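You operate a simulated robot arm through the tools that you are given. There is no shell and no other tool.

The job below is to be done with a simulated robot arm. You get a single attempt, and the scene is never put back.

TASK
Stir the lime putty smooth, rinse the trowel and cover the bucket.
Fine: stir with the trowel, rinse in the wash bucket; the cover sits home on the grey bucket, the trowel where it lay. Set down upright: round trowel.

It is judged by the outcome, as a careful person would: the job done as asked, and still so three seconds after it is handed in. It fails if anything else is knocked over, pushed out of place, dropped, spilled or broken. Lids that push on must go on centred and level and be pressed home; caps that screw on are set level and turned clockwise until they are tight.

THE ROBOT
A 6-joint arm with a four-finger gripper, fixed in place. Base frame: the origin is at the foot of the arm, x ahead of it, y to its left, z up; the work surface is at about z = 0.74. Readings come in m, degrees, newtons and seconds.
With the tool pointing down near the work surface it reaches from about 0.2 to 0.68 m from the base axis. Its first joint turns from -166.0 to 166.0 degrees. Payload 3.43 kg.
The tool frame sits at the grasp point between the pads (the TCP): z along the fingers, y along the line on which they close. The tips reach 0.03 m beyond it. The gripper opens to 0.12 m. The gripper's body begins 0.085 m behind the TCP.
Orientation is that of the tool frame in the base frame, as a unit quaternion [x, y, z, w]. With the fingers straight down and closing along the base's y, the tool's x points along the base's -x, its y along +y and its z along -z.

THE INTERFACE
- The arm moves only by the tool move_arm. Its argument "series" is a list that holds one entry, the list of rows, each a list of 7 numbers: the shift along the base's x, y, z in units of 250 mm (1.0 is 250 mm), then the turn, a rotation vector about the base's x, y, z in units of 120 degrees (1.0 is 120 degrees), then the finger opening in m, from 0 to 0.12. In form: [[[x, y, z, wx, wy, wz, grip], ...]]. A call has 1 to 20 rows; each row is the pose to reach, as a shift and turn from the pose commanded when the call began. A call with a number of a shift or a turn outside -1 to 1 is refused whole. Each row takes 0.2 s and may step no farther than 0.05 m and 8.6 degrees from the row before; otherwise, or with a gripper value out of range, the whole call is refused. Where a pose cannot be reached the arm comes as near as it can. A force on the tool above 40 N (or 10 N above the force at the start of the call, whichever is more), or a blocked arm, ends the call early, and 0.2 s more pass. Each finger halts on what it meets, pressing with about 31 N; the grip force reading is that of the motor and also rises with nothing between the fingers. The clock runs only during rows and for 0.2 s after the last one: add rows that repeat a pose to give the fingers time. The reply holds the time, the measured pose of the TCP, the force on the tool along the base axes, the opening and the grip force, in the units named above and with some noise, with the torque about the TCP (base axes, N m) and any sound that the robot's microphone picked up.
- Cameras (640 x 400 px; columns grow to the right, rows downward): "scene" is fixed at [0.2188, 0.6508, 1.39]; the picture's right is [-0.82, -0.57, 0.00], its down [-0.37, 0.53, -0.76] and it looks along [0.43, -0.63, -0.65] (base axes); focal length 351 px, centre (320, 200). "wrist" rides on the gripper at [0.071, -0.017, -0.121] in the tool frame; the picture's right is [0.23, 0.97, 0.00], its down [-0.81, 0.19, -0.55] and it looks along [-0.54, 0.13, 0.83] (tool axes); focal length 275 px, centre (320, 200). There is no depth. A picture from a camera that has moved, and an enlarged one, comes with that camera's place and axes in the base frame and with its lens.
- grab_frame(camera): a new picture of that camera. It takes no simulated time.
- raise_lower(by): slides the trunk up (or, below 0, down) by that many m; the arm rides with it, the base frame stays. It gives what a move gives, with no picture.
- zoom(camera, box): a new picture of the part [left, top, right, bottom] of that camera's present view, enlarged. It takes no simulated time.
- sign_off(): hands the job in; it is judged then, once.

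Places have to be worked out from the pictures, the camera data and where the tool is seen. Open the gripper and draw the arm clear of the work before you hand the job in, unless the task says otherwise.

The tools are called after ">>>" by a JSON object that holds its "api" and its "payload". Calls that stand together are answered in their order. move_arm: Moves the arm, as the interface text tells. Its arguments: {"type":"object","properties":{"series":{"type":"array","items":{"type":"array","items":{"type":"array","items":{"type":"number"}}}}},"required":["series"]} The other tools are called the same way: raise_lower (by) slides the trunk up or down; grab_frame (camera) takes a picture; zoom (camera, box) takes an enlarged picture of a part of a camera's view; sign_off () hands the job in.

At the start:

```text
t: 0.0
tool_pos: [0.3873, 0.2318, 1.1358]
tcp_rot: [0.0, 1.0, 0.001, 0.001]
ft_force: [0.1, -0.7, -0.3]
moment: [0.01, -0.01, -0.03]
grip_width: 0.1199
grip_force: 0.1
trunk travel left (down, up): [-0.175, 0.265]
```

scene: 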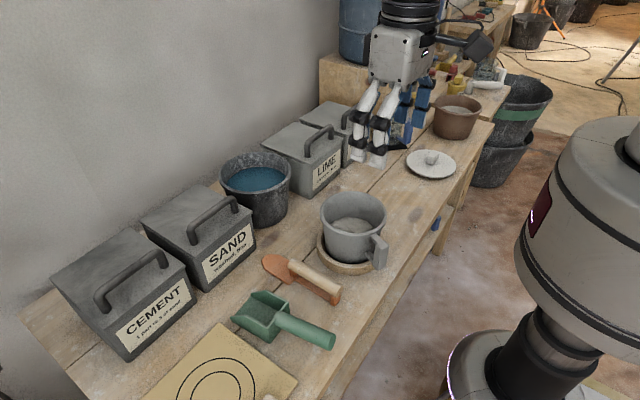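
wrist: 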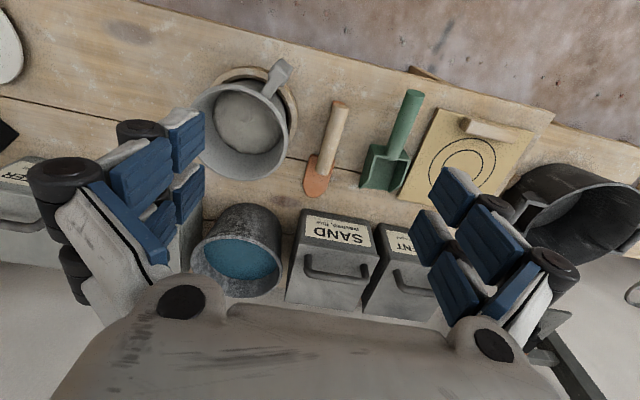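

I start by looking closely at the scene: the buckets, the trowel, and the lid on the table.

>>> {"api": "zoom", "payload": {"camera": "scene", "box": [220, 120, 480, 320]}}

>>> {"api": "zoom", "payload": {"camera": "scene", "box": [300, 60, 520, 200]}}

>>> {"api": "zoom", "payload": {"camera": "wrist", "box": [180, 40, 460, 215]}}

>>> {"api": "zoom", "payload": {"camera": "scene", "box": [120, 220, 380, 400]}}

```text
2.00 times, centred on (350, 220) of scene
camera zoom: at [0.2188, 0.6508, 1.39], right [-0.82, -0.57, 0.0], down [-0.37, 0.53, -0.76], along [0.43, -0.63, -0.65], focal length 702 px, centre (260, 160)
```

zoom: 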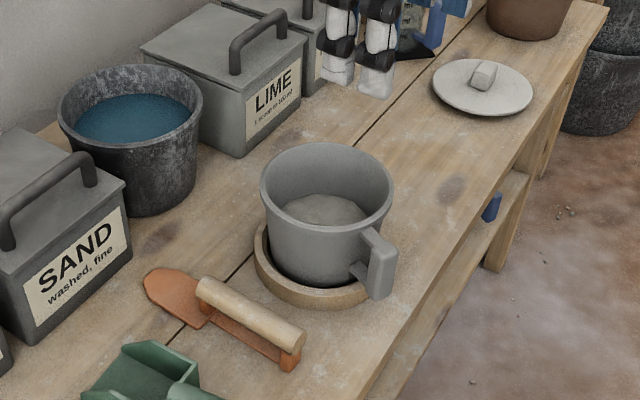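

```text
2.86 times, centred on (410, 130) of scene
camera zoom: at [0.2188, 0.6508, 1.39], right [-0.82, -0.57, 0.0], down [-0.37, 0.53, -0.76], along [0.43, -0.63, -0.65], focal length 1002 px, centre (63, 400)
```

zoom: 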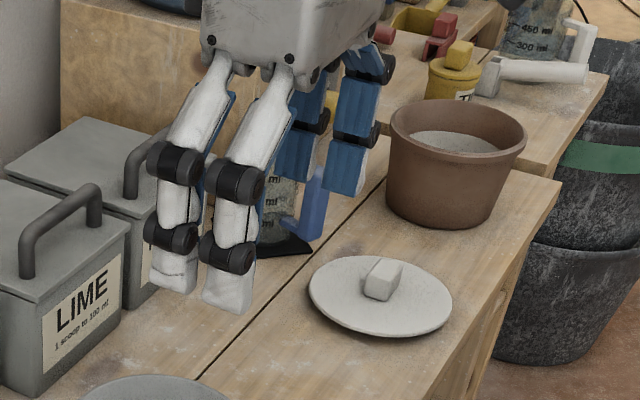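

```text
2.29 times, centred on (320, 128) of wrist
camera zoom: at [0.3152, 0.2155, 1.2564], right [-0.23, 0.97, 0.0], down [0.81, 0.19, 0.55], along [0.54, 0.13, -0.83], focal length 629 px, centre (320, 366)
```

zoom: 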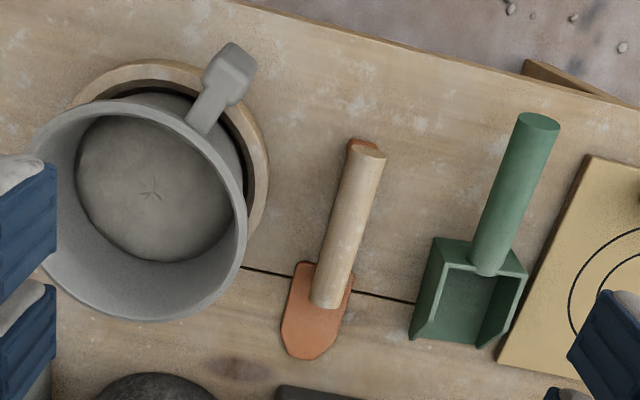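

```text
2.22 times, centred on (250, 310) of scene
camera zoom: at [0.2188, 0.6508, 1.39], right [-0.82, -0.57, 0.0], down [-0.37, 0.53, -0.76], along [0.43, -0.63, -0.65], focal length 780 px, centre (476, -44)
```

zoom: 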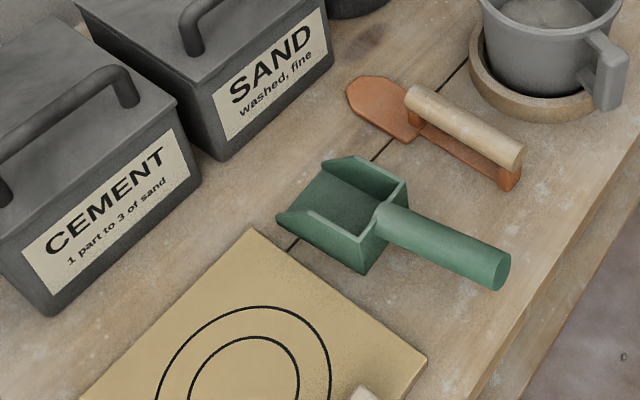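

The trowel lies along x at about y 0.277, with its handle from x 0.42 to 0.55 and its blade tip near x 0.64. The grey bucket's rim is centred near (0.48, 0.136, 0.862), the wash bucket is near (0.77, 0.145) and the cover near (0.45, -0.32). I lower the arm a little to look at the trowel more closely.

>>> {"api": "move_arm", "payload": {"series": [[[-0.02, 0.01, -0.15, 0, 0, 0, 0.12], [-0.04, 0.03, -0.34, 0, 0, 0, 0.12], [-0.06, 0.04, -0.53, 0, 0, 0, 0.12], [-0.068, 0.052, -0.7, 0, 0, 0, 0.12]]]}}

>>> {"api": "grab_frame", "payload": {"camera": "wrist"}}

>>> {"api": "grab_frame", "payload": {"camera": "scene"}}

```text
t: 1.0
tool_pos: [0.3718, 0.2445, 0.9625]
tcp_rot: [0.0, 1.0, 0.0, 0.001]
ft_force: [-0.1, -0.4, -0.6]
moment: [0.02, 0.06, 0.01]
grip_width: 0.1198
grip_force: 0.0
trunk travel left (down, up): [-0.175, 0.265]
```

```text
taken
camera wrist: at [0.2984, 0.2292, 1.0825], right [-0.23, 0.97, 0.0], down [0.81, 0.19, 0.55], along [0.54, 0.13, -0.83], focal length 275 px, centre (320, 200)
```

wrist: 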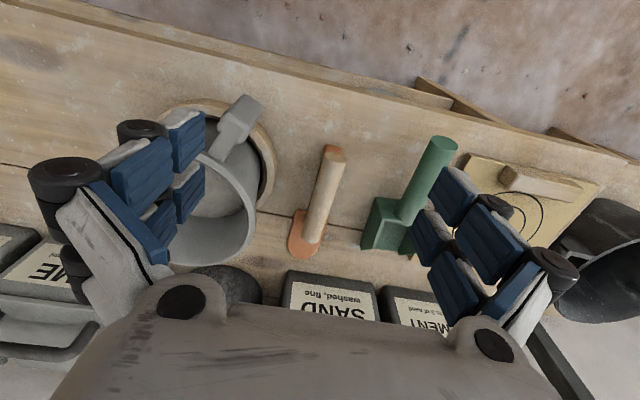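

```text
taken
```

scene: 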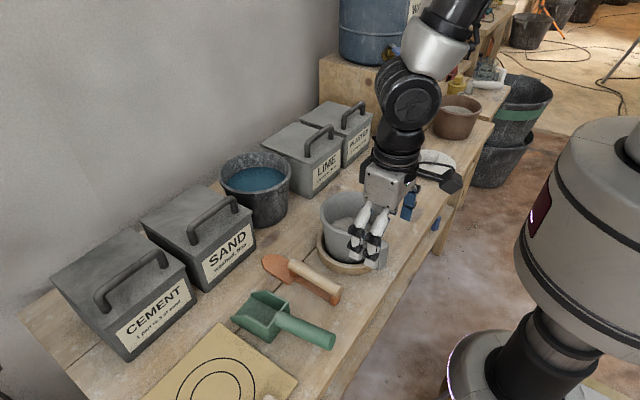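

The arm is well clear of everything. I enlarge the wrist view of the trowel to get the handle's height and the trowel's shape.

>>> {"api": "zoom", "payload": {"camera": "wrist", "box": [260, 130, 380, 270]}}

>>> {"api": "zoom", "payload": {"camera": "scene", "box": [250, 230, 360, 320]}}

>>> {"api": "zoom", "payload": {"camera": "wrist", "box": [150, 80, 310, 280]}}

```text
2.86 times, centred on (320, 200) of wrist
camera zoom: at [0.2984, 0.2292, 1.0825], right [-0.23, 0.97, 0.0], down [0.81, 0.19, 0.55], along [0.54, 0.13, -0.83], focal length 786 px, centre (320, 200)
```

zoom: 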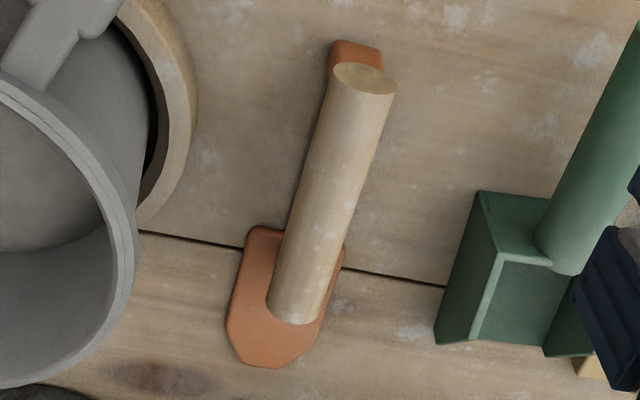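

```text
4.44 times, centred on (305, 275) of scene
camera zoom: at [0.2188, 0.6508, 1.39], right [-0.82, -0.57, 0.0], down [-0.37, 0.53, -0.76], along [0.43, -0.63, -0.65], focal length 1559 px, centre (387, -133)
```

zoom: 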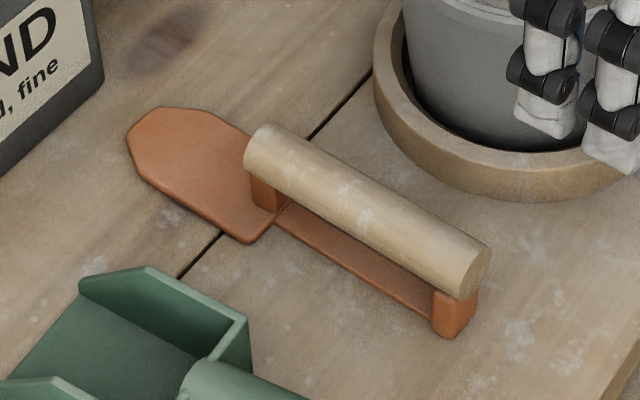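

```text
2.00 times, centred on (230, 180) of wrist
camera zoom: at [0.2984, 0.2292, 1.0825], right [-0.23, 0.97, 0.0], down [0.81, 0.19, 0.55], along [0.54, 0.13, -0.83], focal length 551 px, centre (500, 240)
```

zoom: 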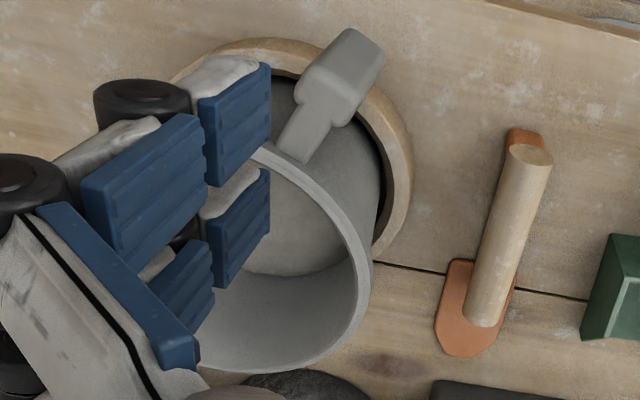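

The handle axis runs from (0.426, 0.278) to (0.551, 0.278) at z of about 0.788, almost exactly along x, and it is about 25 mm thick. Before picking it up I test empty-handed whether the arm can turn half way round and tilt forward, which would point the blade down with the tool reaching out. I rise and yaw first.

>>> {"api": "move_arm", "payload": {"series": [[[0, 0, 0.1, 0, 0, 0.068, 0.06], [0, 0, 0.2, 0, 0, 0.136, 0.06], [0, 0, 0.3, 0, 0, 0.204, 0.06], [0, 0, 0.4, 0, 0, 0.272, 0.06], [0, 0, 0.4, 0, 0, 0.34, 0.06], [0, 0, 0.4, 0, 0, 0.408, 0.06], [0, 0, 0.4, 0, 0, 0.476, 0.06], [0, 0, 0.4, 0, 0, 0.544, 0.06], [0, 0, 0.4, 0, 0, 0.612, 0.06], [0, 0, 0.4, 0, 0, 0.68, 0.06], [0, 0, 0.4, 0, 0, 0.75, 0.06]]]}}

>>> {"api": "grab_frame", "payload": {"camera": "wrist"}}

>>> {"api": "grab_frame", "payload": {"camera": "scene"}}

```text
t: 3.4
tool_pos: [0.3706, 0.2442, 1.06]
tcp_rot: [0.708, -0.706, 0.0, 0.0]
ft_force: [0.8, -0.2, -0.3]
moment: [0.02, -0.01, -0.06]
grip_width: 0.0601
grip_force: 0.1
trunk travel left (down, up): [-0.175, 0.265]
```

```text
taken
camera wrist: at [0.3869, 0.1731, 1.1813], right [-0.97, -0.23, 0.0], down [-0.19, 0.81, 0.55], along [-0.13, 0.54, -0.83], focal length 275 px, centre (320, 200)
```

wrist: 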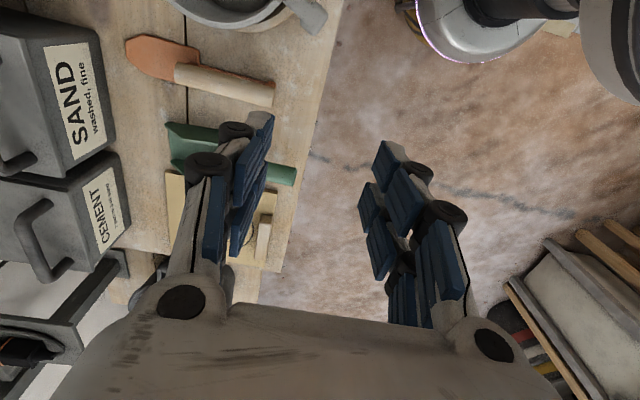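

```text
taken
```

scene: 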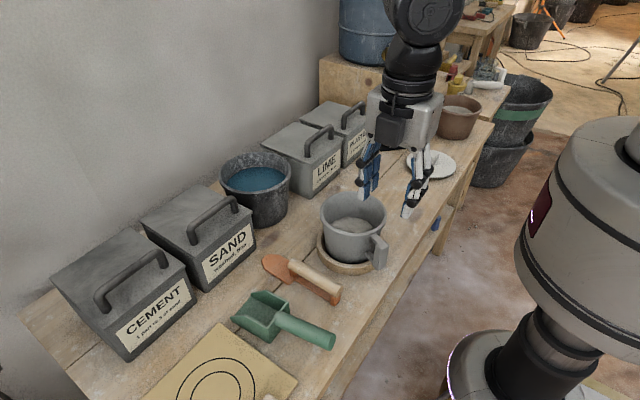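

The +90° yaw worked. I continue with another 90°, moving toward the grey bucket at a safe height.

>>> {"api": "move_arm", "payload": {"series": [[[0.01, -0.03, 0, 0, 0, 0.068, 0.06], [0.02, -0.06, 0, 0, 0, 0.136, 0.06], [0.03, -0.1, 0, 0, 0, 0.204, 0.06], [0.04, -0.14, 0, 0, 0, 0.272, 0.06], [0.05, -0.18, 0, 0, 0, 0.34, 0.06], [0.06, -0.22, 0, 0, 0, 0.408, 0.06], [0.08, -0.26, 0, 0, 0, 0.476, 0.06], [0.1, -0.3, 0, 0, 0, 0.544, 0.06], [0.12, -0.34, 0, 0, 0, 0.612, 0.06], [0.14, -0.38, 0, 0, 0, 0.68, 0.06], [0.16, -0.42, 0, 0, 0, 0.75, 0.06]]]}}

>>> {"api": "grab_frame", "payload": {"camera": "scene"}}

```text
t: 5.8
tool_pos: [0.4113, 0.139, 1.0602]
tcp_rot: [1.0, 0.001, -0.001, -0.001]
ft_force: [-0.7, -0.6, -0.2]
moment: [0.01, 0.0, -0.01]
grip_width: 0.06
grip_force: 0.0
trunk travel left (down, up): [-0.175, 0.265]
```

```text
taken
```

scene: 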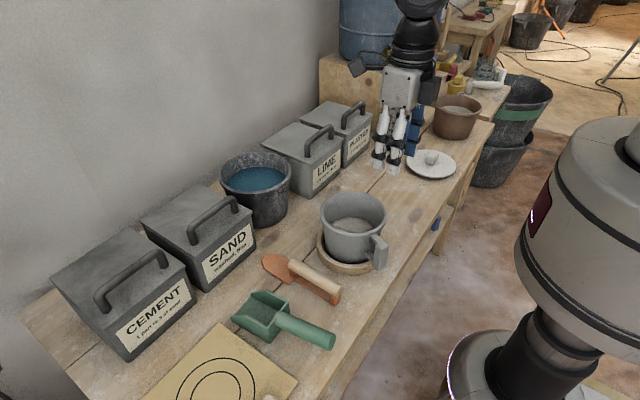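

The half turn works. Now I test the forward tilt (tool z toward +x) in 70° of free-air motion.

>>> {"api": "move_arm", "payload": {"series": [[[0, 0, 0, 0, -0.065, 0, 0.06], [0, 0, 0, 0, -0.13, 0, 0.06], [0, 0, 0, 0, -0.195, 0, 0.06], [0, 0, 0, 0, -0.26, 0, 0.06], [0, 0, 0, 0, -0.325, 0, 0.06], [0, 0, 0, 0, -0.39, 0, 0.06], [0, 0, 0, 0, -0.455, 0, 0.06], [0, 0, 0, 0, -0.52, 0, 0.06], [0, 0, 0, 0, -0.583, 0, 0.06]]]}}

>>> {"api": "grab_frame", "payload": {"camera": "scene"}}

>>> {"api": "grab_frame", "payload": {"camera": "wrist"}}

```text
t: 7.8
tool_pos: [0.4308, 0.1608, 1.0468]
tcp_rot: [0.819, -0.001, 0.573, 0.0]
ft_force: [0.7, -0.7, 0.7]
moment: [0.01, -0.01, -0.02]
grip_width: 0.0601
grip_force: 0.0
out of reach, approached as far as the arm can: row 3, 4, 6, 7, 8, 9
trunk travel left (down, up): [-0.175, 0.265]
```

```text
taken
```

scene: 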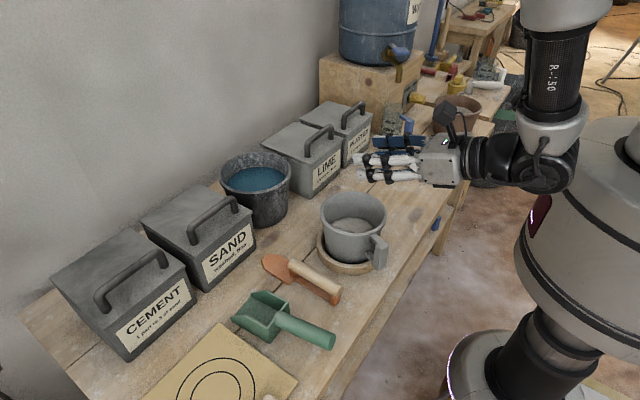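

```text
taken
camera wrist: at [0.3413, 0.1782, 1.1547], right [0.08, -0.97, 0.22], down [-0.8, -0.19, -0.57], along [0.6, -0.13, -0.79], focal length 275 px, centre (320, 200)
```

wrist: 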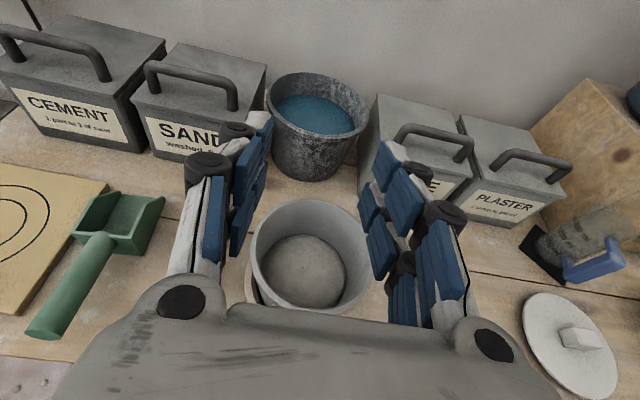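

At 70° tilt the wrist ran into its near limit, but stirring needs the TCP further out, at x of about 0.49. I move forward and down to that stirring spot, empty-handed and still above the rim, to check that it is reachable.

>>> {"api": "move_arm", "payload": {"series": [[[0.1, 0, 0, 0, 0, 0, 0.06], [0.2, 0, 0, 0, 0, 0, 0.06], [0.3, 0, 0, 0, 0, 0, 0.06], [0.3, 0, -0.15, 0, 0, 0, 0.06], [0.3, 0, -0.3, 0, 0, 0, 0.06]]]}}

>>> {"api": "grab_frame", "payload": {"camera": "scene"}}

>>> {"api": "grab_frame", "payload": {"camera": "wrist"}}

```text
t: 9.0
tool_pos: [0.505, 0.1579, 0.9711]
tcp_rot: [0.819, -0.001, 0.573, 0.0]
ft_force: [0.0, -0.2, -0.2]
moment: [0.0, -0.03, -0.01]
grip_width: 0.0601
grip_force: 0.0
trunk travel left (down, up): [-0.175, 0.265]
```

```text
taken
```

scene: 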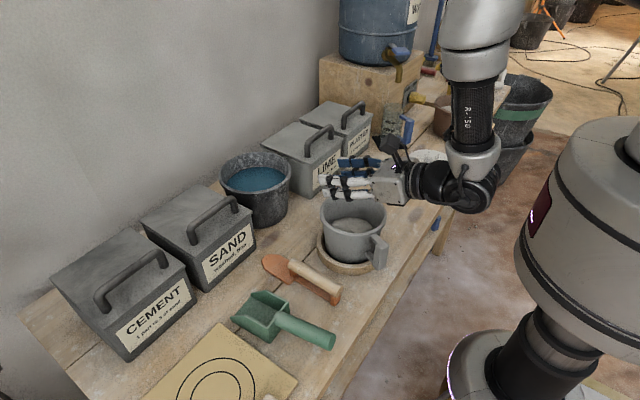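

```text
taken
camera wrist: at [0.416, 0.1751, 1.0779], right [0.08, -0.97, 0.22], down [-0.8, -0.19, -0.57], along [0.6, -0.13, -0.79], focal length 275 px, centre (320, 200)
```

wrist: 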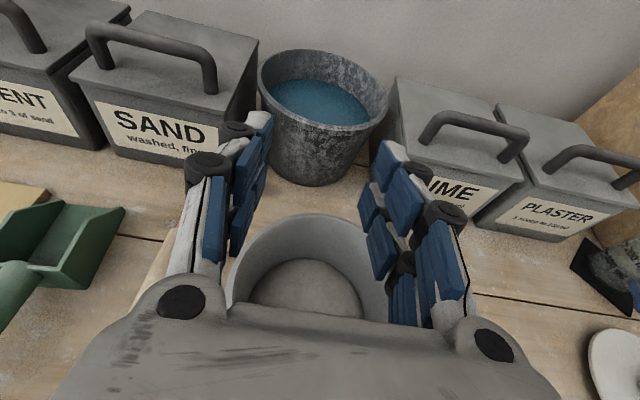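

The stirring spot is reachable. I test the wash-bucket reach next (TCP near x 0.735, z 0.97), staying well above the boxes and the rim at about 0.865.

>>> {"api": "move_arm", "payload": {"series": [[[0.18, 0, 0, 0, 0, 0, 0.06], [0.36, 0, 0, 0, 0, 0, 0.06], [0.54, -0.01, 0, 0, 0, 0, 0.06], [0.72, -0.02, 0, 0, 0, 0, 0.06], [0.92, -0.032, 0, 0, 0, 0, 0.06]]]}}

>>> {"api": "grab_frame", "payload": {"camera": "scene"}}

>>> {"api": "grab_frame", "payload": {"camera": "wrist"}}

```text
t: 10.2
tool_pos: [0.7382, 0.1494, 0.9718]
tcp_rot: [0.82, -0.001, 0.573, 0.001]
ft_force: [0.6, -0.3, 0.1]
moment: [0.0, 0.0, -0.04]
grip_width: 0.0598
grip_force: 0.1
trunk travel left (down, up): [-0.175, 0.265]
```

```text
taken
```

scene: 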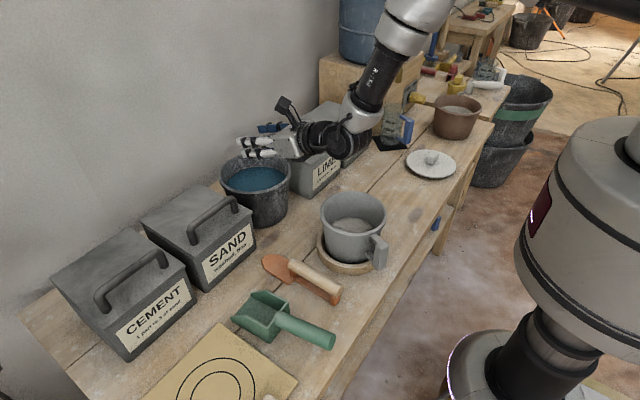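

```text
taken
camera wrist: at [0.6487, 0.1663, 1.0796], right [0.08, -0.97, 0.22], down [-0.8, -0.19, -0.57], along [0.6, -0.13, -0.79], focal length 275 px, centre (320, 200)
```

wrist: 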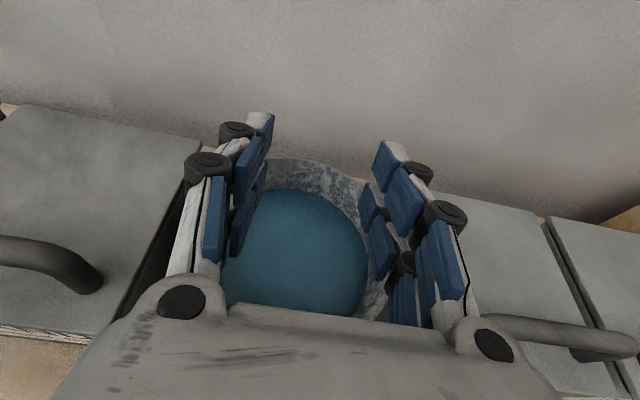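

The wash reach works with room to spare. I check how close the wrist joints come to the LIME box at this pose.

>>> {"api": "zoom", "payload": {"camera": "scene", "box": [200, 60, 460, 240]}}

```text
2.22 times, centred on (330, 150) of scene
camera zoom: at [0.2188, 0.6508, 1.39], right [-0.82, -0.57, 0.0], down [-0.37, 0.53, -0.76], along [0.43, -0.63, -0.65], focal length 780 px, centre (298, 311)
```

zoom: 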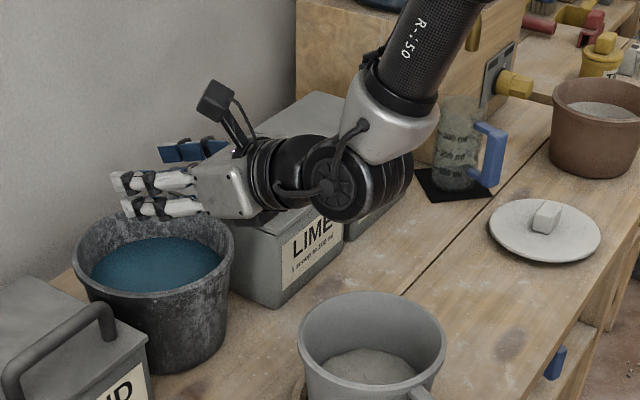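

Clearances there are fine. I go back now: retreat, untilt to vertical, then unwind the yaw so that I can pick up the trowel.

>>> {"api": "move_arm", "payload": {"series": [[[-0.16, 0, 0.06, 0, 0, 0, 0.06], [-0.34, 0, 0.12, 0, 0, 0, 0.06], [-0.52, 0, 0.18, 0, 0, 0, 0.06], [-0.7, 0, 0.24, 0, 0.065, 0, 0.06], [-0.88, 0, 0.3, 0, 0.13, 0, 0.06], [-0.96, 0, 0.32, 0, 0.195, 0, 0.06], [-0.96, 0, 0.32, 0, 0.26, 0, 0.06], [-0.96, 0, 0.32, 0, 0.325, 0, 0.06], [-0.96, 0, 0.32, 0, 0.39, 0, 0.06], [-0.96, 0, 0.32, 0, 0.455, 0, 0.06], [-0.96, 0, 0.32, 0, 0.52, 0, 0.06], [-0.96, 0, 0.32, 0, 0.583, 0, 0.06]]]}}

>>> {"api": "move_arm", "payload": {"series": [[[0, 0.04, 0, 0, 0, -0.068, 0.06], [0, 0.08, 0, 0, 0, -0.136, 0.06], [0, 0.12, 0, 0, 0, -0.204, 0.06], [0, 0.16, 0, 0, 0, -0.272, 0.06], [0, 0.2, 0, 0, 0, -0.34, 0.06], [0, 0.24, 0, 0, 0, -0.408, 0.06], [0, 0.28, 0, 0, 0, -0.476, 0.06], [0, 0.32, 0, 0, 0, -0.544, 0.06], [0, 0.36, 0, 0, 0, -0.612, 0.06], [0, 0.4, 0, 0, 0, -0.68, 0.06], [0, 0.44, 0, 0, 0, -0.75, 0.06]]]}}

>>> {"api": "move_arm", "payload": {"series": [[[0, 0, 0, 0, 0, -0.068, 0.06], [0, 0, 0, 0, 0, -0.136, 0.06], [0, 0, 0, 0, 0, -0.204, 0.06], [0, 0, 0, 0, 0, -0.272, 0.06], [0, 0, 0, 0, 0, -0.34, 0.06], [0, 0, 0, 0, 0, -0.408, 0.06], [0, 0, 0, 0, 0, -0.476, 0.06], [0, 0, 0, 0, 0, -0.544, 0.06], [0, 0, 0, 0, 0, -0.612, 0.06], [0, 0, 0, 0, 0, -0.68, 0.06], [0, 0, 0, 0, 0, -0.75, 0.06]]]}}

```text
t: 12.8
tool_pos: [0.4945, 0.1494, 1.0501]
tcp_rot: [1.0, 0.0, -0.001, 0.0]
ft_force: [0.2, 0.5, -0.1]
moment: [-0.01, 0.0, 0.0]
grip_width: 0.0599
grip_force: 0.1
out of reach, approached as far as the arm can: row 9, 10
trunk travel left (down, up): [-0.175, 0.265]
```

```text
t: 15.2
tool_pos: [0.4939, 0.2612, 1.05]
tcp_rot: [-0.706, 0.709, 0.0, 0.0]
ft_force: [0.3, 0.0, 0.3]
moment: [0.01, 0.0, 0.01]
grip_width: 0.0602
grip_force: 0.1
trunk travel left (down, up): [-0.175, 0.265]
```

```text
t: 17.6
tool_pos: [0.4941, 0.2617, 1.0505]
tcp_rot: [0.002, 1.0, 0.0, 0.0]
ft_force: [0.5, 0.0, -1.0]
moment: [-0.02, -0.01, -0.01]
grip_width: 0.06
grip_force: 0.2
trunk travel left (down, up): [-0.175, 0.265]
```

The gripper is back to the starting orientation. I descend to just above the trowel handle to check alignment.

>>> {"api": "move_arm", "payload": {"series": [[[-0.012, 0.02, -0.18, 0, 0, 0, 0.06], [-0.024, 0.04, -0.36, 0, 0, 0, 0.06], [-0.036, 0.065, -0.54, 0, 0, 0, 0.06], [-0.036, 0.065, -0.72, 0, 0, 0, 0.06]]]}}

>>> {"api": "grab_frame", "payload": {"camera": "wrist"}}

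>>> {"api": "zoom", "payload": {"camera": "scene", "box": [240, 170, 400, 320]}}

```text
t: 18.6
tool_pos: [0.4844, 0.278, 0.8694]
tcp_rot: [0.0, 1.0, 0.0, 0.0]
ft_force: [-0.1, 1.5, 0.3]
moment: [0.03, 0.01, -0.01]
grip_width: 0.0601
grip_force: 0.0
trunk travel left (down, up): [-0.175, 0.265]
```

```text
taken
camera wrist: at [0.4124, 0.2619, 0.9892], right [-0.23, 0.97, 0.0], down [0.81, 0.19, 0.55], along [0.54, 0.13, -0.83], focal length 275 px, centre (320, 200)
```

wrist: 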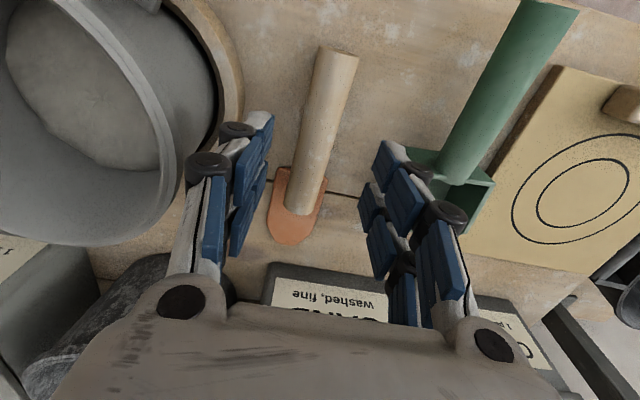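

```text
2.67 times, centred on (320, 245) of scene
camera zoom: at [0.2188, 0.6508, 1.39], right [-0.82, -0.57, 0.0], down [-0.37, 0.53, -0.76], along [0.43, -0.63, -0.65], focal length 936 px, centre (320, 80)
```

zoom: 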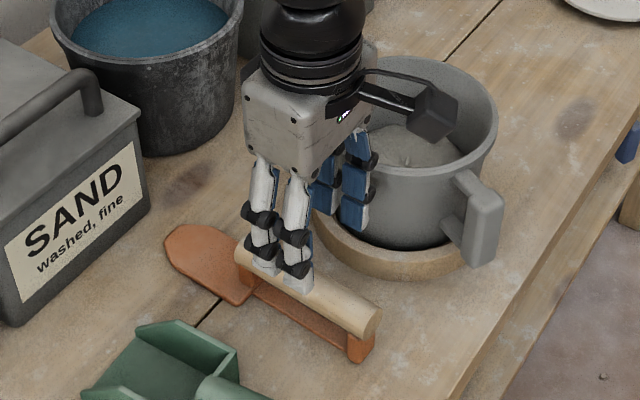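

The handle is centred between the fingers (y 0.278, yaw about 0). I descend to z of about 0.79 and close on the handle.

>>> {"api": "move_arm", "payload": {"series": [[[0, 0, -0.1, 0, 0, 0, 0.06], [0, 0, -0.2, 0, 0, 0, 0.06], [0, 0, -0.27, 0, 0, 0, 0.06], [0, 0, -0.316, 0, 0, 0, 0.06], [0, 0, -0.316, 0, 0, 0, 0.06]]]}}

>>> {"api": "zoom", "payload": {"camera": "scene", "box": [240, 190, 400, 320]}}

>>> {"api": "grab_frame", "payload": {"camera": "wrist"}}

```text
t: 19.8
tool_pos: [0.4859, 0.2784, 0.7915]
tcp_rot: [0.0, 1.0, 0.0, 0.0]
ft_force: [-0.7, -0.3, -0.4]
moment: [0.02, -0.01, 0.0]
grip_width: 0.0599
grip_force: 0.1
trunk travel left (down, up): [-0.175, 0.265]
```

```text
3.08 times, centred on (320, 255) of scene
camera zoom: at [0.2188, 0.6508, 1.39], right [-0.82, -0.57, 0.0], down [-0.37, 0.53, -0.76], along [0.43, -0.63, -0.65], focal length 1079 px, centre (320, 31)
```

zoom: 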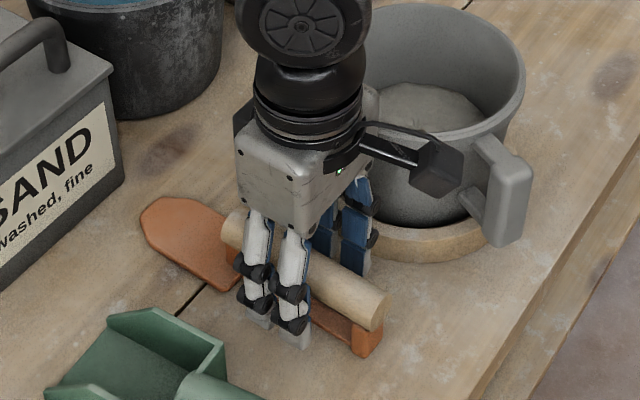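

```text
taken
camera wrist: at [0.4139, 0.2621, 0.9112], right [-0.23, 0.97, 0.0], down [0.81, 0.19, 0.55], along [0.54, 0.13, -0.83], focal length 275 px, centre (320, 200)
```

wrist: 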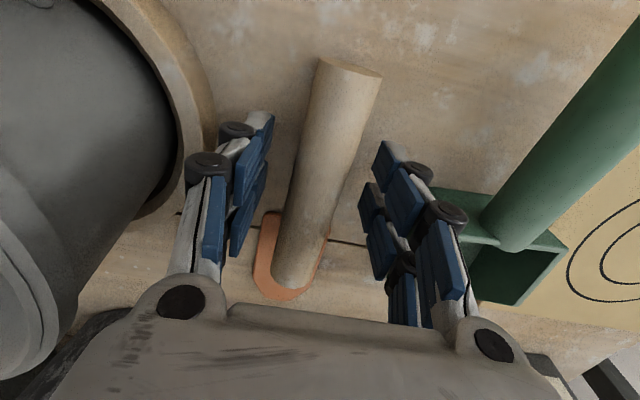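

The fingers straddle the handle cleanly. I close and hold still to record the grasp.

>>> {"api": "move_arm", "payload": {"series": [[[0, 0, 0, 0, 0, 0, 0.045], [0, 0, 0, 0, 0, 0, 0.03], [0, 0, 0, 0, 0, 0, 0.015], [0, 0, 0, 0, 0, 0, 0.005], [0, 0, 0, 0, 0, 0, 0.005], [0, 0, 0, 0, 0, 0, 0.005]]]}}

>>> {"api": "grab_frame", "payload": {"camera": "wrist"}}

```text
t: 21.2
tool_pos: [0.4859, 0.2783, 0.7899]
tcp_rot: [0.0, 1.0, 0.0, 0.0]
ft_force: [0.3, -0.4, 1.6]
moment: [-0.02, 0.04, -0.04]
grip_width: 0.027
grip_force: 31.0
trunk travel left (down, up): [-0.175, 0.265]
```

```text
taken
camera wrist: at [0.414, 0.2619, 0.9113], right [-0.23, 0.97, 0.0], down [0.81, 0.19, 0.55], along [0.54, 0.13, -0.83], focal length 275 px, centre (320, 200)
```

wrist: 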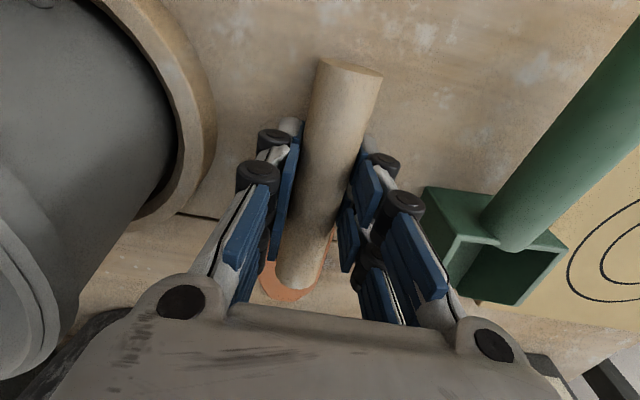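

The handle is held (opening 27 mm, 31 N) and did not shift. I lift it straight up.

>>> {"api": "move_arm", "payload": {"series": [[[0, 0, 0.06, 0, 0, 0, 0.005], [0, 0, 0.2, 0, 0, 0, 0.005], [0, 0, 0.36, 0, 0, 0, 0.005], [0, 0, 0.52, 0, 0, 0, 0.005], [0, 0, 0.68, 0, 0, 0, 0.005], [0, 0, 0.84, 0, 0, 0, 0.005], [0, 0, 1.0, 0, 0, 0, 0.005]]]}}

>>> {"api": "grab_frame", "payload": {"camera": "wrist"}}

>>> {"api": "grab_frame", "payload": {"camera": "scene"}}

```text
t: 22.8
tool_pos: [0.4854, 0.2753, 1.0455]
tcp_rot: [0.0, 1.0, 0.0, 0.0]
ft_force: [0.4, -0.1, -2.0]
moment: [0.0, 0.1, 0.01]
grip_width: 0.027
grip_force: 31.0
trunk travel left (down, up): [-0.175, 0.265]
```

```text
taken
camera wrist: at [0.4127, 0.2591, 1.1654], right [-0.23, 0.97, 0.0], down [0.81, 0.19, 0.55], along [0.54, 0.13, -0.83], focal length 275 px, centre (320, 200)
```

wrist: 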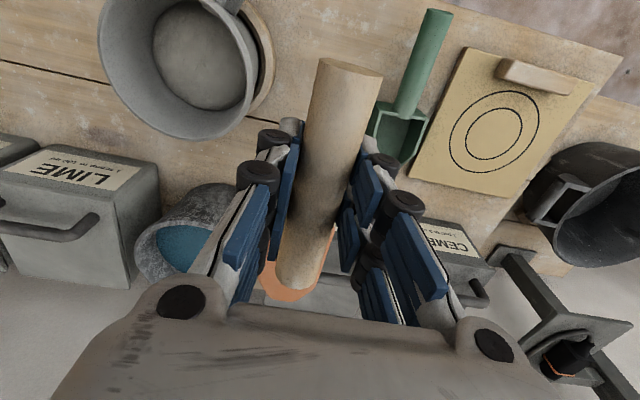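

```text
taken
```

scene: 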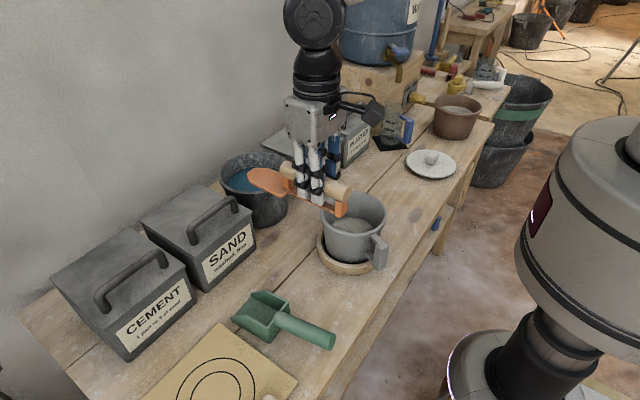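

The trowel is up and stayed level in the grip (about 2 N). I turn it by +180° in two halves, moving over toward the grey bucket at height.

>>> {"api": "move_arm", "payload": {"series": [[[0, -0.02, 0, 0, 0, 0.068, 0.005], [0, -0.06, 0, 0, 0, 0.136, 0.005], [0, -0.1, 0, 0, 0, 0.204, 0.005], [0, -0.14, 0, 0, 0, 0.272, 0.005], [0, -0.18, 0, 0, 0, 0.34, 0.005], [0, -0.22, 0, 0, 0, 0.408, 0.005], [0, -0.26, 0, 0, 0, 0.476, 0.005], [0, -0.28, 0, 0, 0, 0.544, 0.005], [0, -0.28, 0, 0, 0, 0.612, 0.005], [0, -0.28, 0, 0, 0, 0.68, 0.005], [0, -0.28, 0, 0, 0, 0.75, 0.005]]]}}

>>> {"api": "move_arm", "payload": {"series": [[[0.02, -0.02, 0, 0, 0, 0.068, 0.005], [0.03, -0.06, 0, 0, 0, 0.136, 0.005], [0.04, -0.1, 0, 0, 0, 0.204, 0.005], [0.05, -0.14, 0, 0, 0, 0.272, 0.005], [0.06, -0.18, 0, 0, 0, 0.34, 0.005], [0.07, -0.22, 0, 0, 0, 0.408, 0.005], [0.08, -0.25, 0, 0, 0, 0.476, 0.005], [0.09, -0.27, 0, 0, 0, 0.544, 0.005], [0.1, -0.27, 0, 0, 0, 0.612, 0.005], [0.1, -0.27, 0, 0, 0, 0.68, 0.005], [0.1, -0.27, 0, 0, 0, 0.75, 0.005]]]}}

>>> {"api": "grab_frame", "payload": {"camera": "scene"}}

>>> {"api": "grab_frame", "payload": {"camera": "wrist"}}

```text
t: 25.2
tool_pos: [0.4864, 0.2081, 1.0417]
tcp_rot: [0.707, -0.707, 0.0, 0.0]
ft_force: [-0.6, 0.1, -1.8]
moment: [-0.09, -0.02, 0.03]
grip_width: 0.027
grip_force: 30.6
trunk travel left (down, up): [-0.175, 0.265]
```

```text
t: 27.6
tool_pos: [0.5095, 0.1397, 1.0415]
tcp_rot: [1.0, 0.0, 0.0, 0.001]
ft_force: [-0.2, 0.5, -1.4]
moment: [0.03, -0.06, 0.0]
grip_width: 0.0269
grip_force: 30.2
trunk travel left (down, up): [-0.175, 0.265]
```

```text
taken
```

scene: 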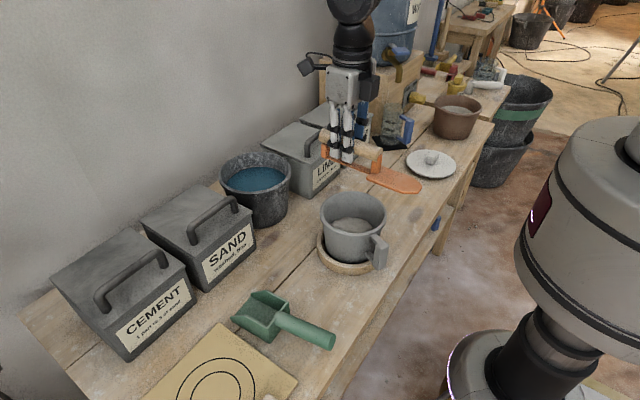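

```text
taken
camera wrist: at [0.5807, 0.1573, 1.1619], right [0.23, -0.97, 0.0], down [-0.81, -0.19, 0.55], along [-0.54, -0.13, -0.83], focal length 275 px, centre (320, 200)
```

wrist: 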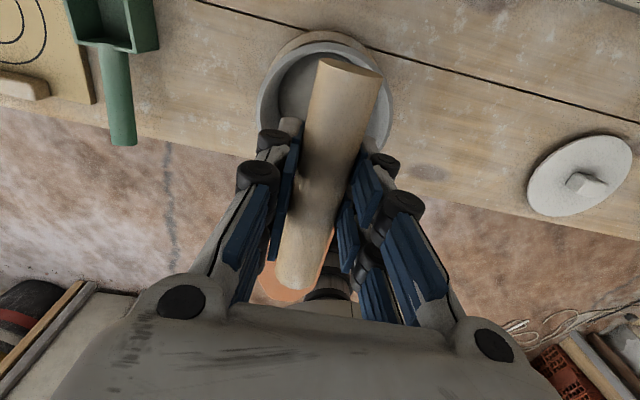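

The trowel stays aligned, with the blade now toward the base. I rise a bit and tilt forward by 66° so that the blade points down.

>>> {"api": "move_arm", "payload": {"series": [[[0, 0, 0.08, 0, -0.03, 0, 0.005], [0, 0, 0.16, 0, -0.08, 0, 0.005], [0, 0, 0.24, 0, -0.13, 0, 0.005], [0, 0, 0.24, 0, -0.18, 0, 0.005], [0, 0, 0.24, 0, -0.23, 0, 0.005], [0, 0, 0.24, 0, -0.28, 0, 0.005], [0, 0, 0.24, 0, -0.33, 0, 0.005], [0, 0, 0.24, 0, -0.38, 0, 0.005], [0, 0, 0.24, 0, -0.43, 0, 0.005], [0, 0, 0.24, 0, -0.49, 0, 0.005], [0, 0, 0.24, 0, -0.55, 0, 0.005], [0, 0, 0.24, 0, -0.55, 0, 0.005]]]}}

>>> {"api": "grab_frame", "payload": {"camera": "scene"}}

>>> {"api": "grab_frame", "payload": {"camera": "wrist"}}

```text
t: 30.2
tool_pos: [0.5098, 0.1402, 1.1007]
tcp_rot: [0.839, -0.001, 0.544, 0.0]
ft_force: [-0.2, -0.2, -1.5]
moment: [0.02, 0.02, -0.01]
grip_width: 0.0272
grip_force: 31.2
out of reach, approached as far as the arm can: row 7
trunk travel left (down, up): [-0.175, 0.265]
```

```text
taken
```

scene: 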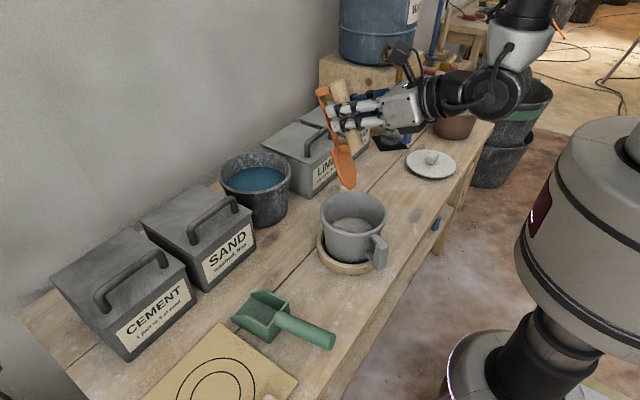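

```text
taken
camera wrist: at [0.4285, 0.1573, 1.215], right [0.09, -0.97, 0.21], down [-0.83, -0.19, -0.52], along [0.54, -0.13, -0.83], focal length 275 px, centre (320, 200)
```

wrist: 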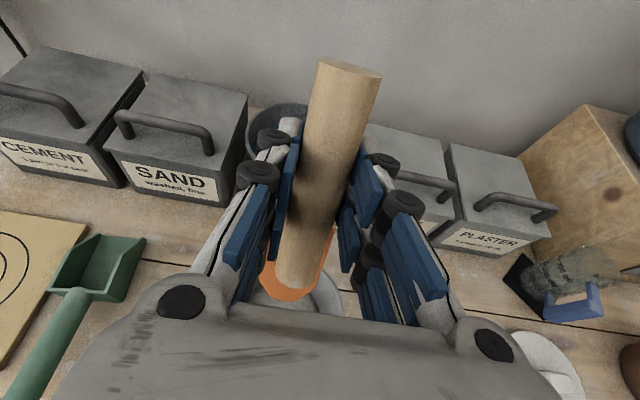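

The tilt is done and the trowel is steady. I zoom in to check where the blade tip is relative to the bucket mouth before lowering.

>>> {"api": "zoom", "payload": {"camera": "scene", "box": [280, 60, 440, 280]}}

```text
1.82 times, centred on (360, 170) of scene
camera zoom: at [0.2188, 0.6508, 1.39], right [-0.82, -0.57, 0.0], down [-0.37, 0.53, -0.76], along [0.43, -0.63, -0.65], focal length 638 px, centre (247, 254)
```

zoom: 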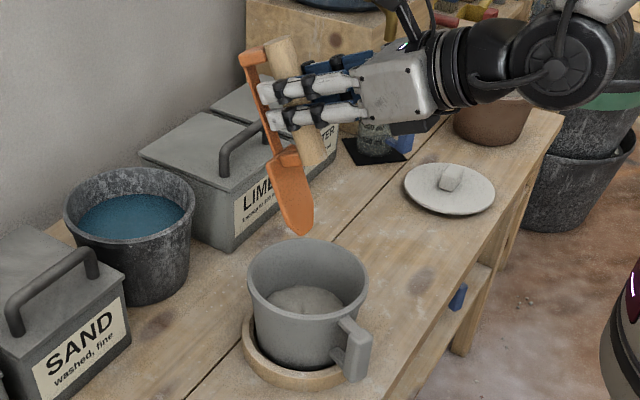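

The blade tip is at about (0.497, 0.143, 0.935) and the bucket's centre is near (0.481, 0.134). I centre the blade and lower it to just above the putty.

>>> {"api": "move_arm", "payload": {"series": [[[-0.04, -0.012, -0.06, 0, 0, 0, 0.005], [-0.084, -0.024, -0.14, 0, 0, 0, 0.005], [-0.084, -0.024, -0.24, 0, 0, 0, 0.005], [-0.084, -0.024, -0.34, 0, 0, 0, 0.005], [-0.084, -0.024, -0.43, 0, 0, 0, 0.005], [-0.084, -0.024, -0.48, 0, 0, 0, 0.005]]]}}

>>> {"api": "zoom", "payload": {"camera": "scene", "box": [280, 100, 440, 300]}}

>>> {"api": "grab_frame", "payload": {"camera": "wrist"}}

```text
t: 31.6
tool_pos: [0.4904, 0.1337, 0.9823]
tcp_rot: [0.839, -0.001, 0.545, 0.0]
ft_force: [-0.2, 0.2, -1.8]
moment: [-0.01, 0.03, 0.0]
grip_width: 0.0274
grip_force: 31.2
trunk travel left (down, up): [-0.175, 0.265]
```

```text
2.00 times, centred on (360, 200) of scene
camera zoom: at [0.2188, 0.6508, 1.39], right [-0.82, -0.57, 0.0], down [-0.37, 0.53, -0.76], along [0.43, -0.63, -0.65], focal length 702 px, centre (240, 200)
```

zoom: 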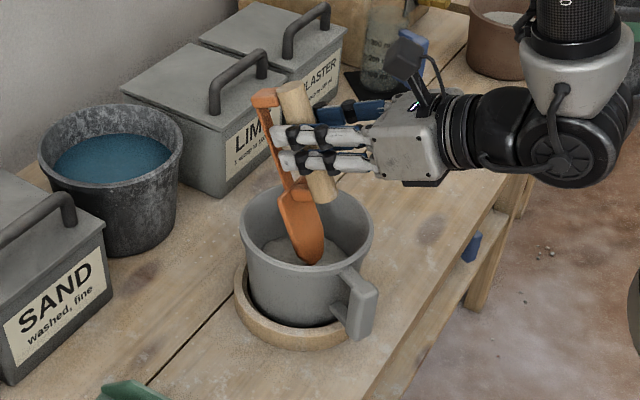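

```text
taken
camera wrist: at [0.4086, 0.1512, 1.0956], right [0.09, -0.97, 0.21], down [-0.83, -0.19, -0.52], along [0.54, -0.13, -0.83], focal length 275 px, centre (320, 200)
```

wrist: 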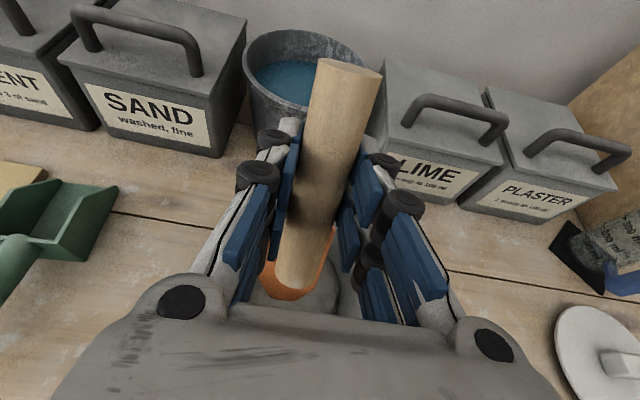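

The blade tip is over the centre of the putty and right at its surface. I ease it down about 4 cm into the putty, watching the forces.

>>> {"api": "move_arm", "payload": {"series": [[[0.01, -0.01, -0.04, 0, 0, 0, 0.005], [0.02, -0.01, -0.08, 0, 0, 0, 0.005], [0.02, -0.01, -0.12, 0, 0, 0, 0.005], [0.02, -0.01, -0.155, 0, 0, 0, 0.005], [0.02, -0.01, -0.155, 0, 0, 0, 0.005]]]}}

>>> {"api": "zoom", "payload": {"camera": "scene", "box": [300, 130, 420, 290]}}

```text
t: 32.8
tool_pos: [0.4957, 0.13, 0.9431]
tcp_rot: [0.839, 0.0, 0.544, 0.0]
ft_force: [-0.5, 0.1, -2.1]
moment: [0.0, 0.0, 0.02]
grip_width: 0.027
grip_force: 30.7
trunk travel left (down, up): [-0.175, 0.265]
```

```text
2.50 times, centred on (360, 210) of scene
camera zoom: at [0.2188, 0.6508, 1.39], right [-0.82, -0.57, 0.0], down [-0.37, 0.53, -0.76], along [0.43, -0.63, -0.65], focal length 877 px, centre (220, 175)
```

zoom: 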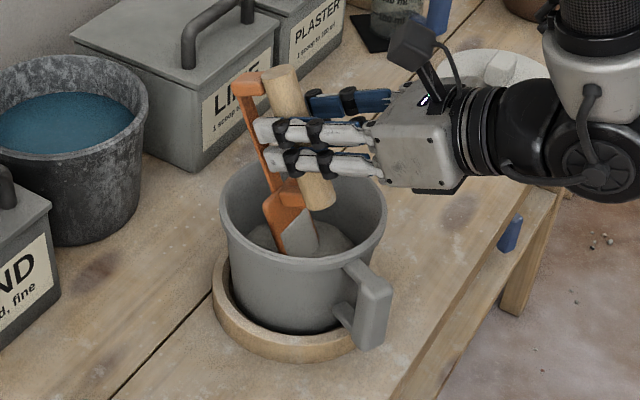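

The blade entered the putty with almost no force, and putty now coats its lower part. I stir with circles of about 17 mm radius, keeping clear of the walls.

>>> {"api": "move_arm", "payload": {"series": [[[0.034, 0, 0, 0, 0, 0, 0.005], [0.068, 0, 0, 0, 0, 0, 0.005], [0.048, 0.048, 0, 0, 0, 0, 0.005], [0, 0.068, 0, 0, 0, 0, 0.005], [-0.048, 0.048, 0, 0, 0, 0, 0.005], [-0.068, 0, 0, 0, 0, 0, 0.005], [-0.048, -0.048, 0, 0, 0, 0, 0.005], [0, -0.068, 0, 0, 0, 0, 0.005], [0.048, -0.048, 0, 0, 0, 0, 0.005], [0.068, 0, 0, 0, 0, 0, 0.005], [0.048, 0.048, 0, 0, 0, 0, 0.005], [0, 0.068, 0, 0, 0, 0, 0.005], [-0.048, 0.048, 0, 0, 0, 0, 0.005], [-0.068, 0, 0, 0, 0, 0, 0.005], [-0.048, -0.048, 0, 0, 0, 0, 0.005], [0, -0.068, 0, 0, 0, 0, 0.005], [0.048, -0.048, 0, 0, 0, 0, 0.005], [0.068, 0, 0, 0, 0, 0, 0.005], [0.034, 0, 0, 0, 0, 0, 0.005], [0, 0, 0, 0, 0, 0, 0.005]]]}}

>>> {"api": "zoom", "payload": {"camera": "scene", "box": [300, 130, 420, 290]}}

>>> {"api": "zoom", "payload": {"camera": "wrist", "box": [220, 200, 380, 320]}}

```text
t: 37.0
tool_pos: [0.4932, 0.1318, 0.944]
tcp_rot: [0.839, 0.0, 0.545, 0.0]
ft_force: [0.3, -0.2, -2.1]
moment: [0.01, -0.02, 0.0]
grip_width: 0.0271
grip_force: 31.5
trunk travel left (down, up): [-0.175, 0.265]
```

```text
2.50 times, centred on (360, 210) of scene
camera zoom: at [0.2188, 0.6508, 1.39], right [-0.82, -0.57, 0.0], down [-0.37, 0.53, -0.76], along [0.43, -0.63, -0.65], focal length 877 px, centre (220, 175)
```

zoom: 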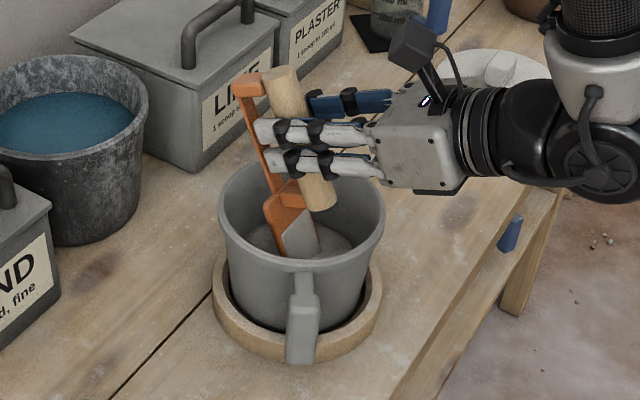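

```text
3.33 times, centred on (300, 260) of wrist
camera zoom: at [0.4118, 0.1493, 1.0569], right [0.09, -0.97, 0.21], down [-0.84, -0.19, -0.52], along [0.54, -0.13, -0.83], focal length 918 px, centre (387, 0)
```

zoom: 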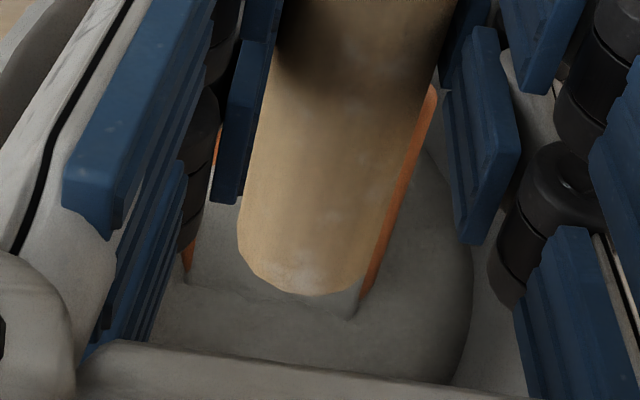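

The stirring nudged the bucket round inside its ring: the handle turned about 40° clockwise as the bucket rolled inside the collar. I stir the opposite way, which should roll it back, and check after one circle.

>>> {"api": "move_arm", "payload": {"series": [[[0.034, 0, 0, 0, 0, 0, 0.005], [0.068, 0, 0, 0, 0, 0, 0.005], [0.048, -0.048, 0, 0, 0, 0, 0.005], [0, -0.068, 0, 0, 0, 0, 0.005], [-0.048, -0.048, 0, 0, 0, 0, 0.005], [-0.068, 0, 0, 0, 0, 0, 0.005], [-0.048, 0.048, 0, 0, 0, 0, 0.005], [0, 0.068, 0, 0, 0, 0, 0.005], [0.048, 0.048, 0, 0, 0, 0, 0.005], [0.068, 0, 0, 0, 0, 0, 0.005], [0.034, 0, 0, 0, 0, 0, 0.005], [0, 0, 0, 0, 0, 0, 0.005]]]}}

>>> {"api": "zoom", "payload": {"camera": "scene", "box": [300, 130, 420, 290]}}

```text
t: 39.6
tool_pos: [0.4942, 0.1314, 0.9436]
tcp_rot: [0.839, -0.001, 0.545, 0.0]
ft_force: [-0.8, -0.6, -2.4]
moment: [0.0, 0.01, 0.03]
grip_width: 0.0269
grip_force: 31.0
trunk travel left (down, up): [-0.175, 0.265]
```

```text
2.50 times, centred on (360, 210) of scene
camera zoom: at [0.2188, 0.6508, 1.39], right [-0.82, -0.57, 0.0], down [-0.37, 0.53, -0.76], along [0.43, -0.63, -0.65], focal length 877 px, centre (220, 175)
```

zoom: 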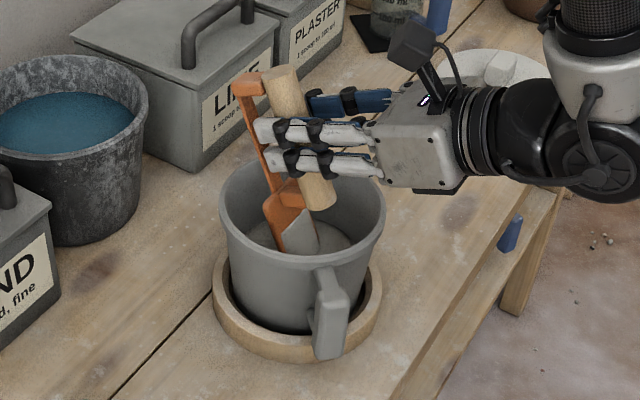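

Reverse stirring turns the bucket back by about 20° per circle. I do one more circle the same way to bring the handle back to where it was.

>>> {"api": "move_arm", "payload": {"series": [[[0.034, 0, 0, 0, 0, 0, 0.005], [0.068, 0, 0, 0, 0, 0, 0.005], [0.048, -0.048, 0, 0, 0, 0, 0.005], [0, -0.068, 0, 0, 0, 0, 0.005], [-0.048, -0.048, 0, 0, 0, 0, 0.005], [-0.068, 0, 0, 0, 0, 0, 0.005], [-0.048, 0.048, 0, 0, 0, 0, 0.005], [0, 0.068, 0, 0, 0, 0, 0.005], [0.048, 0.048, 0, 0, 0, 0, 0.005], [0.068, 0, 0, 0, 0, 0, 0.005], [0.034, 0, 0, 0, 0, 0, 0.005], [0, 0, 0, 0, 0, 0, 0.005]]]}}

>>> {"api": "zoom", "payload": {"camera": "scene", "box": [300, 130, 420, 290]}}

```text
t: 42.2
tool_pos: [0.4938, 0.1324, 0.9423]
tcp_rot: [0.839, -0.001, 0.544, 0.001]
ft_force: [0.0, 0.1, -2.6]
moment: [0.01, 0.01, 0.0]
grip_width: 0.0273
grip_force: 31.3
trunk travel left (down, up): [-0.175, 0.265]
```

```text
2.50 times, centred on (360, 210) of scene
camera zoom: at [0.2188, 0.6508, 1.39], right [-0.82, -0.57, 0.0], down [-0.37, 0.53, -0.76], along [0.43, -0.63, -0.65], focal length 877 px, centre (220, 175)
```

zoom: 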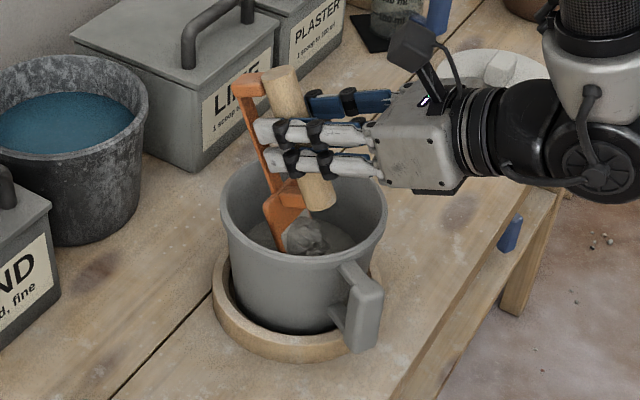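

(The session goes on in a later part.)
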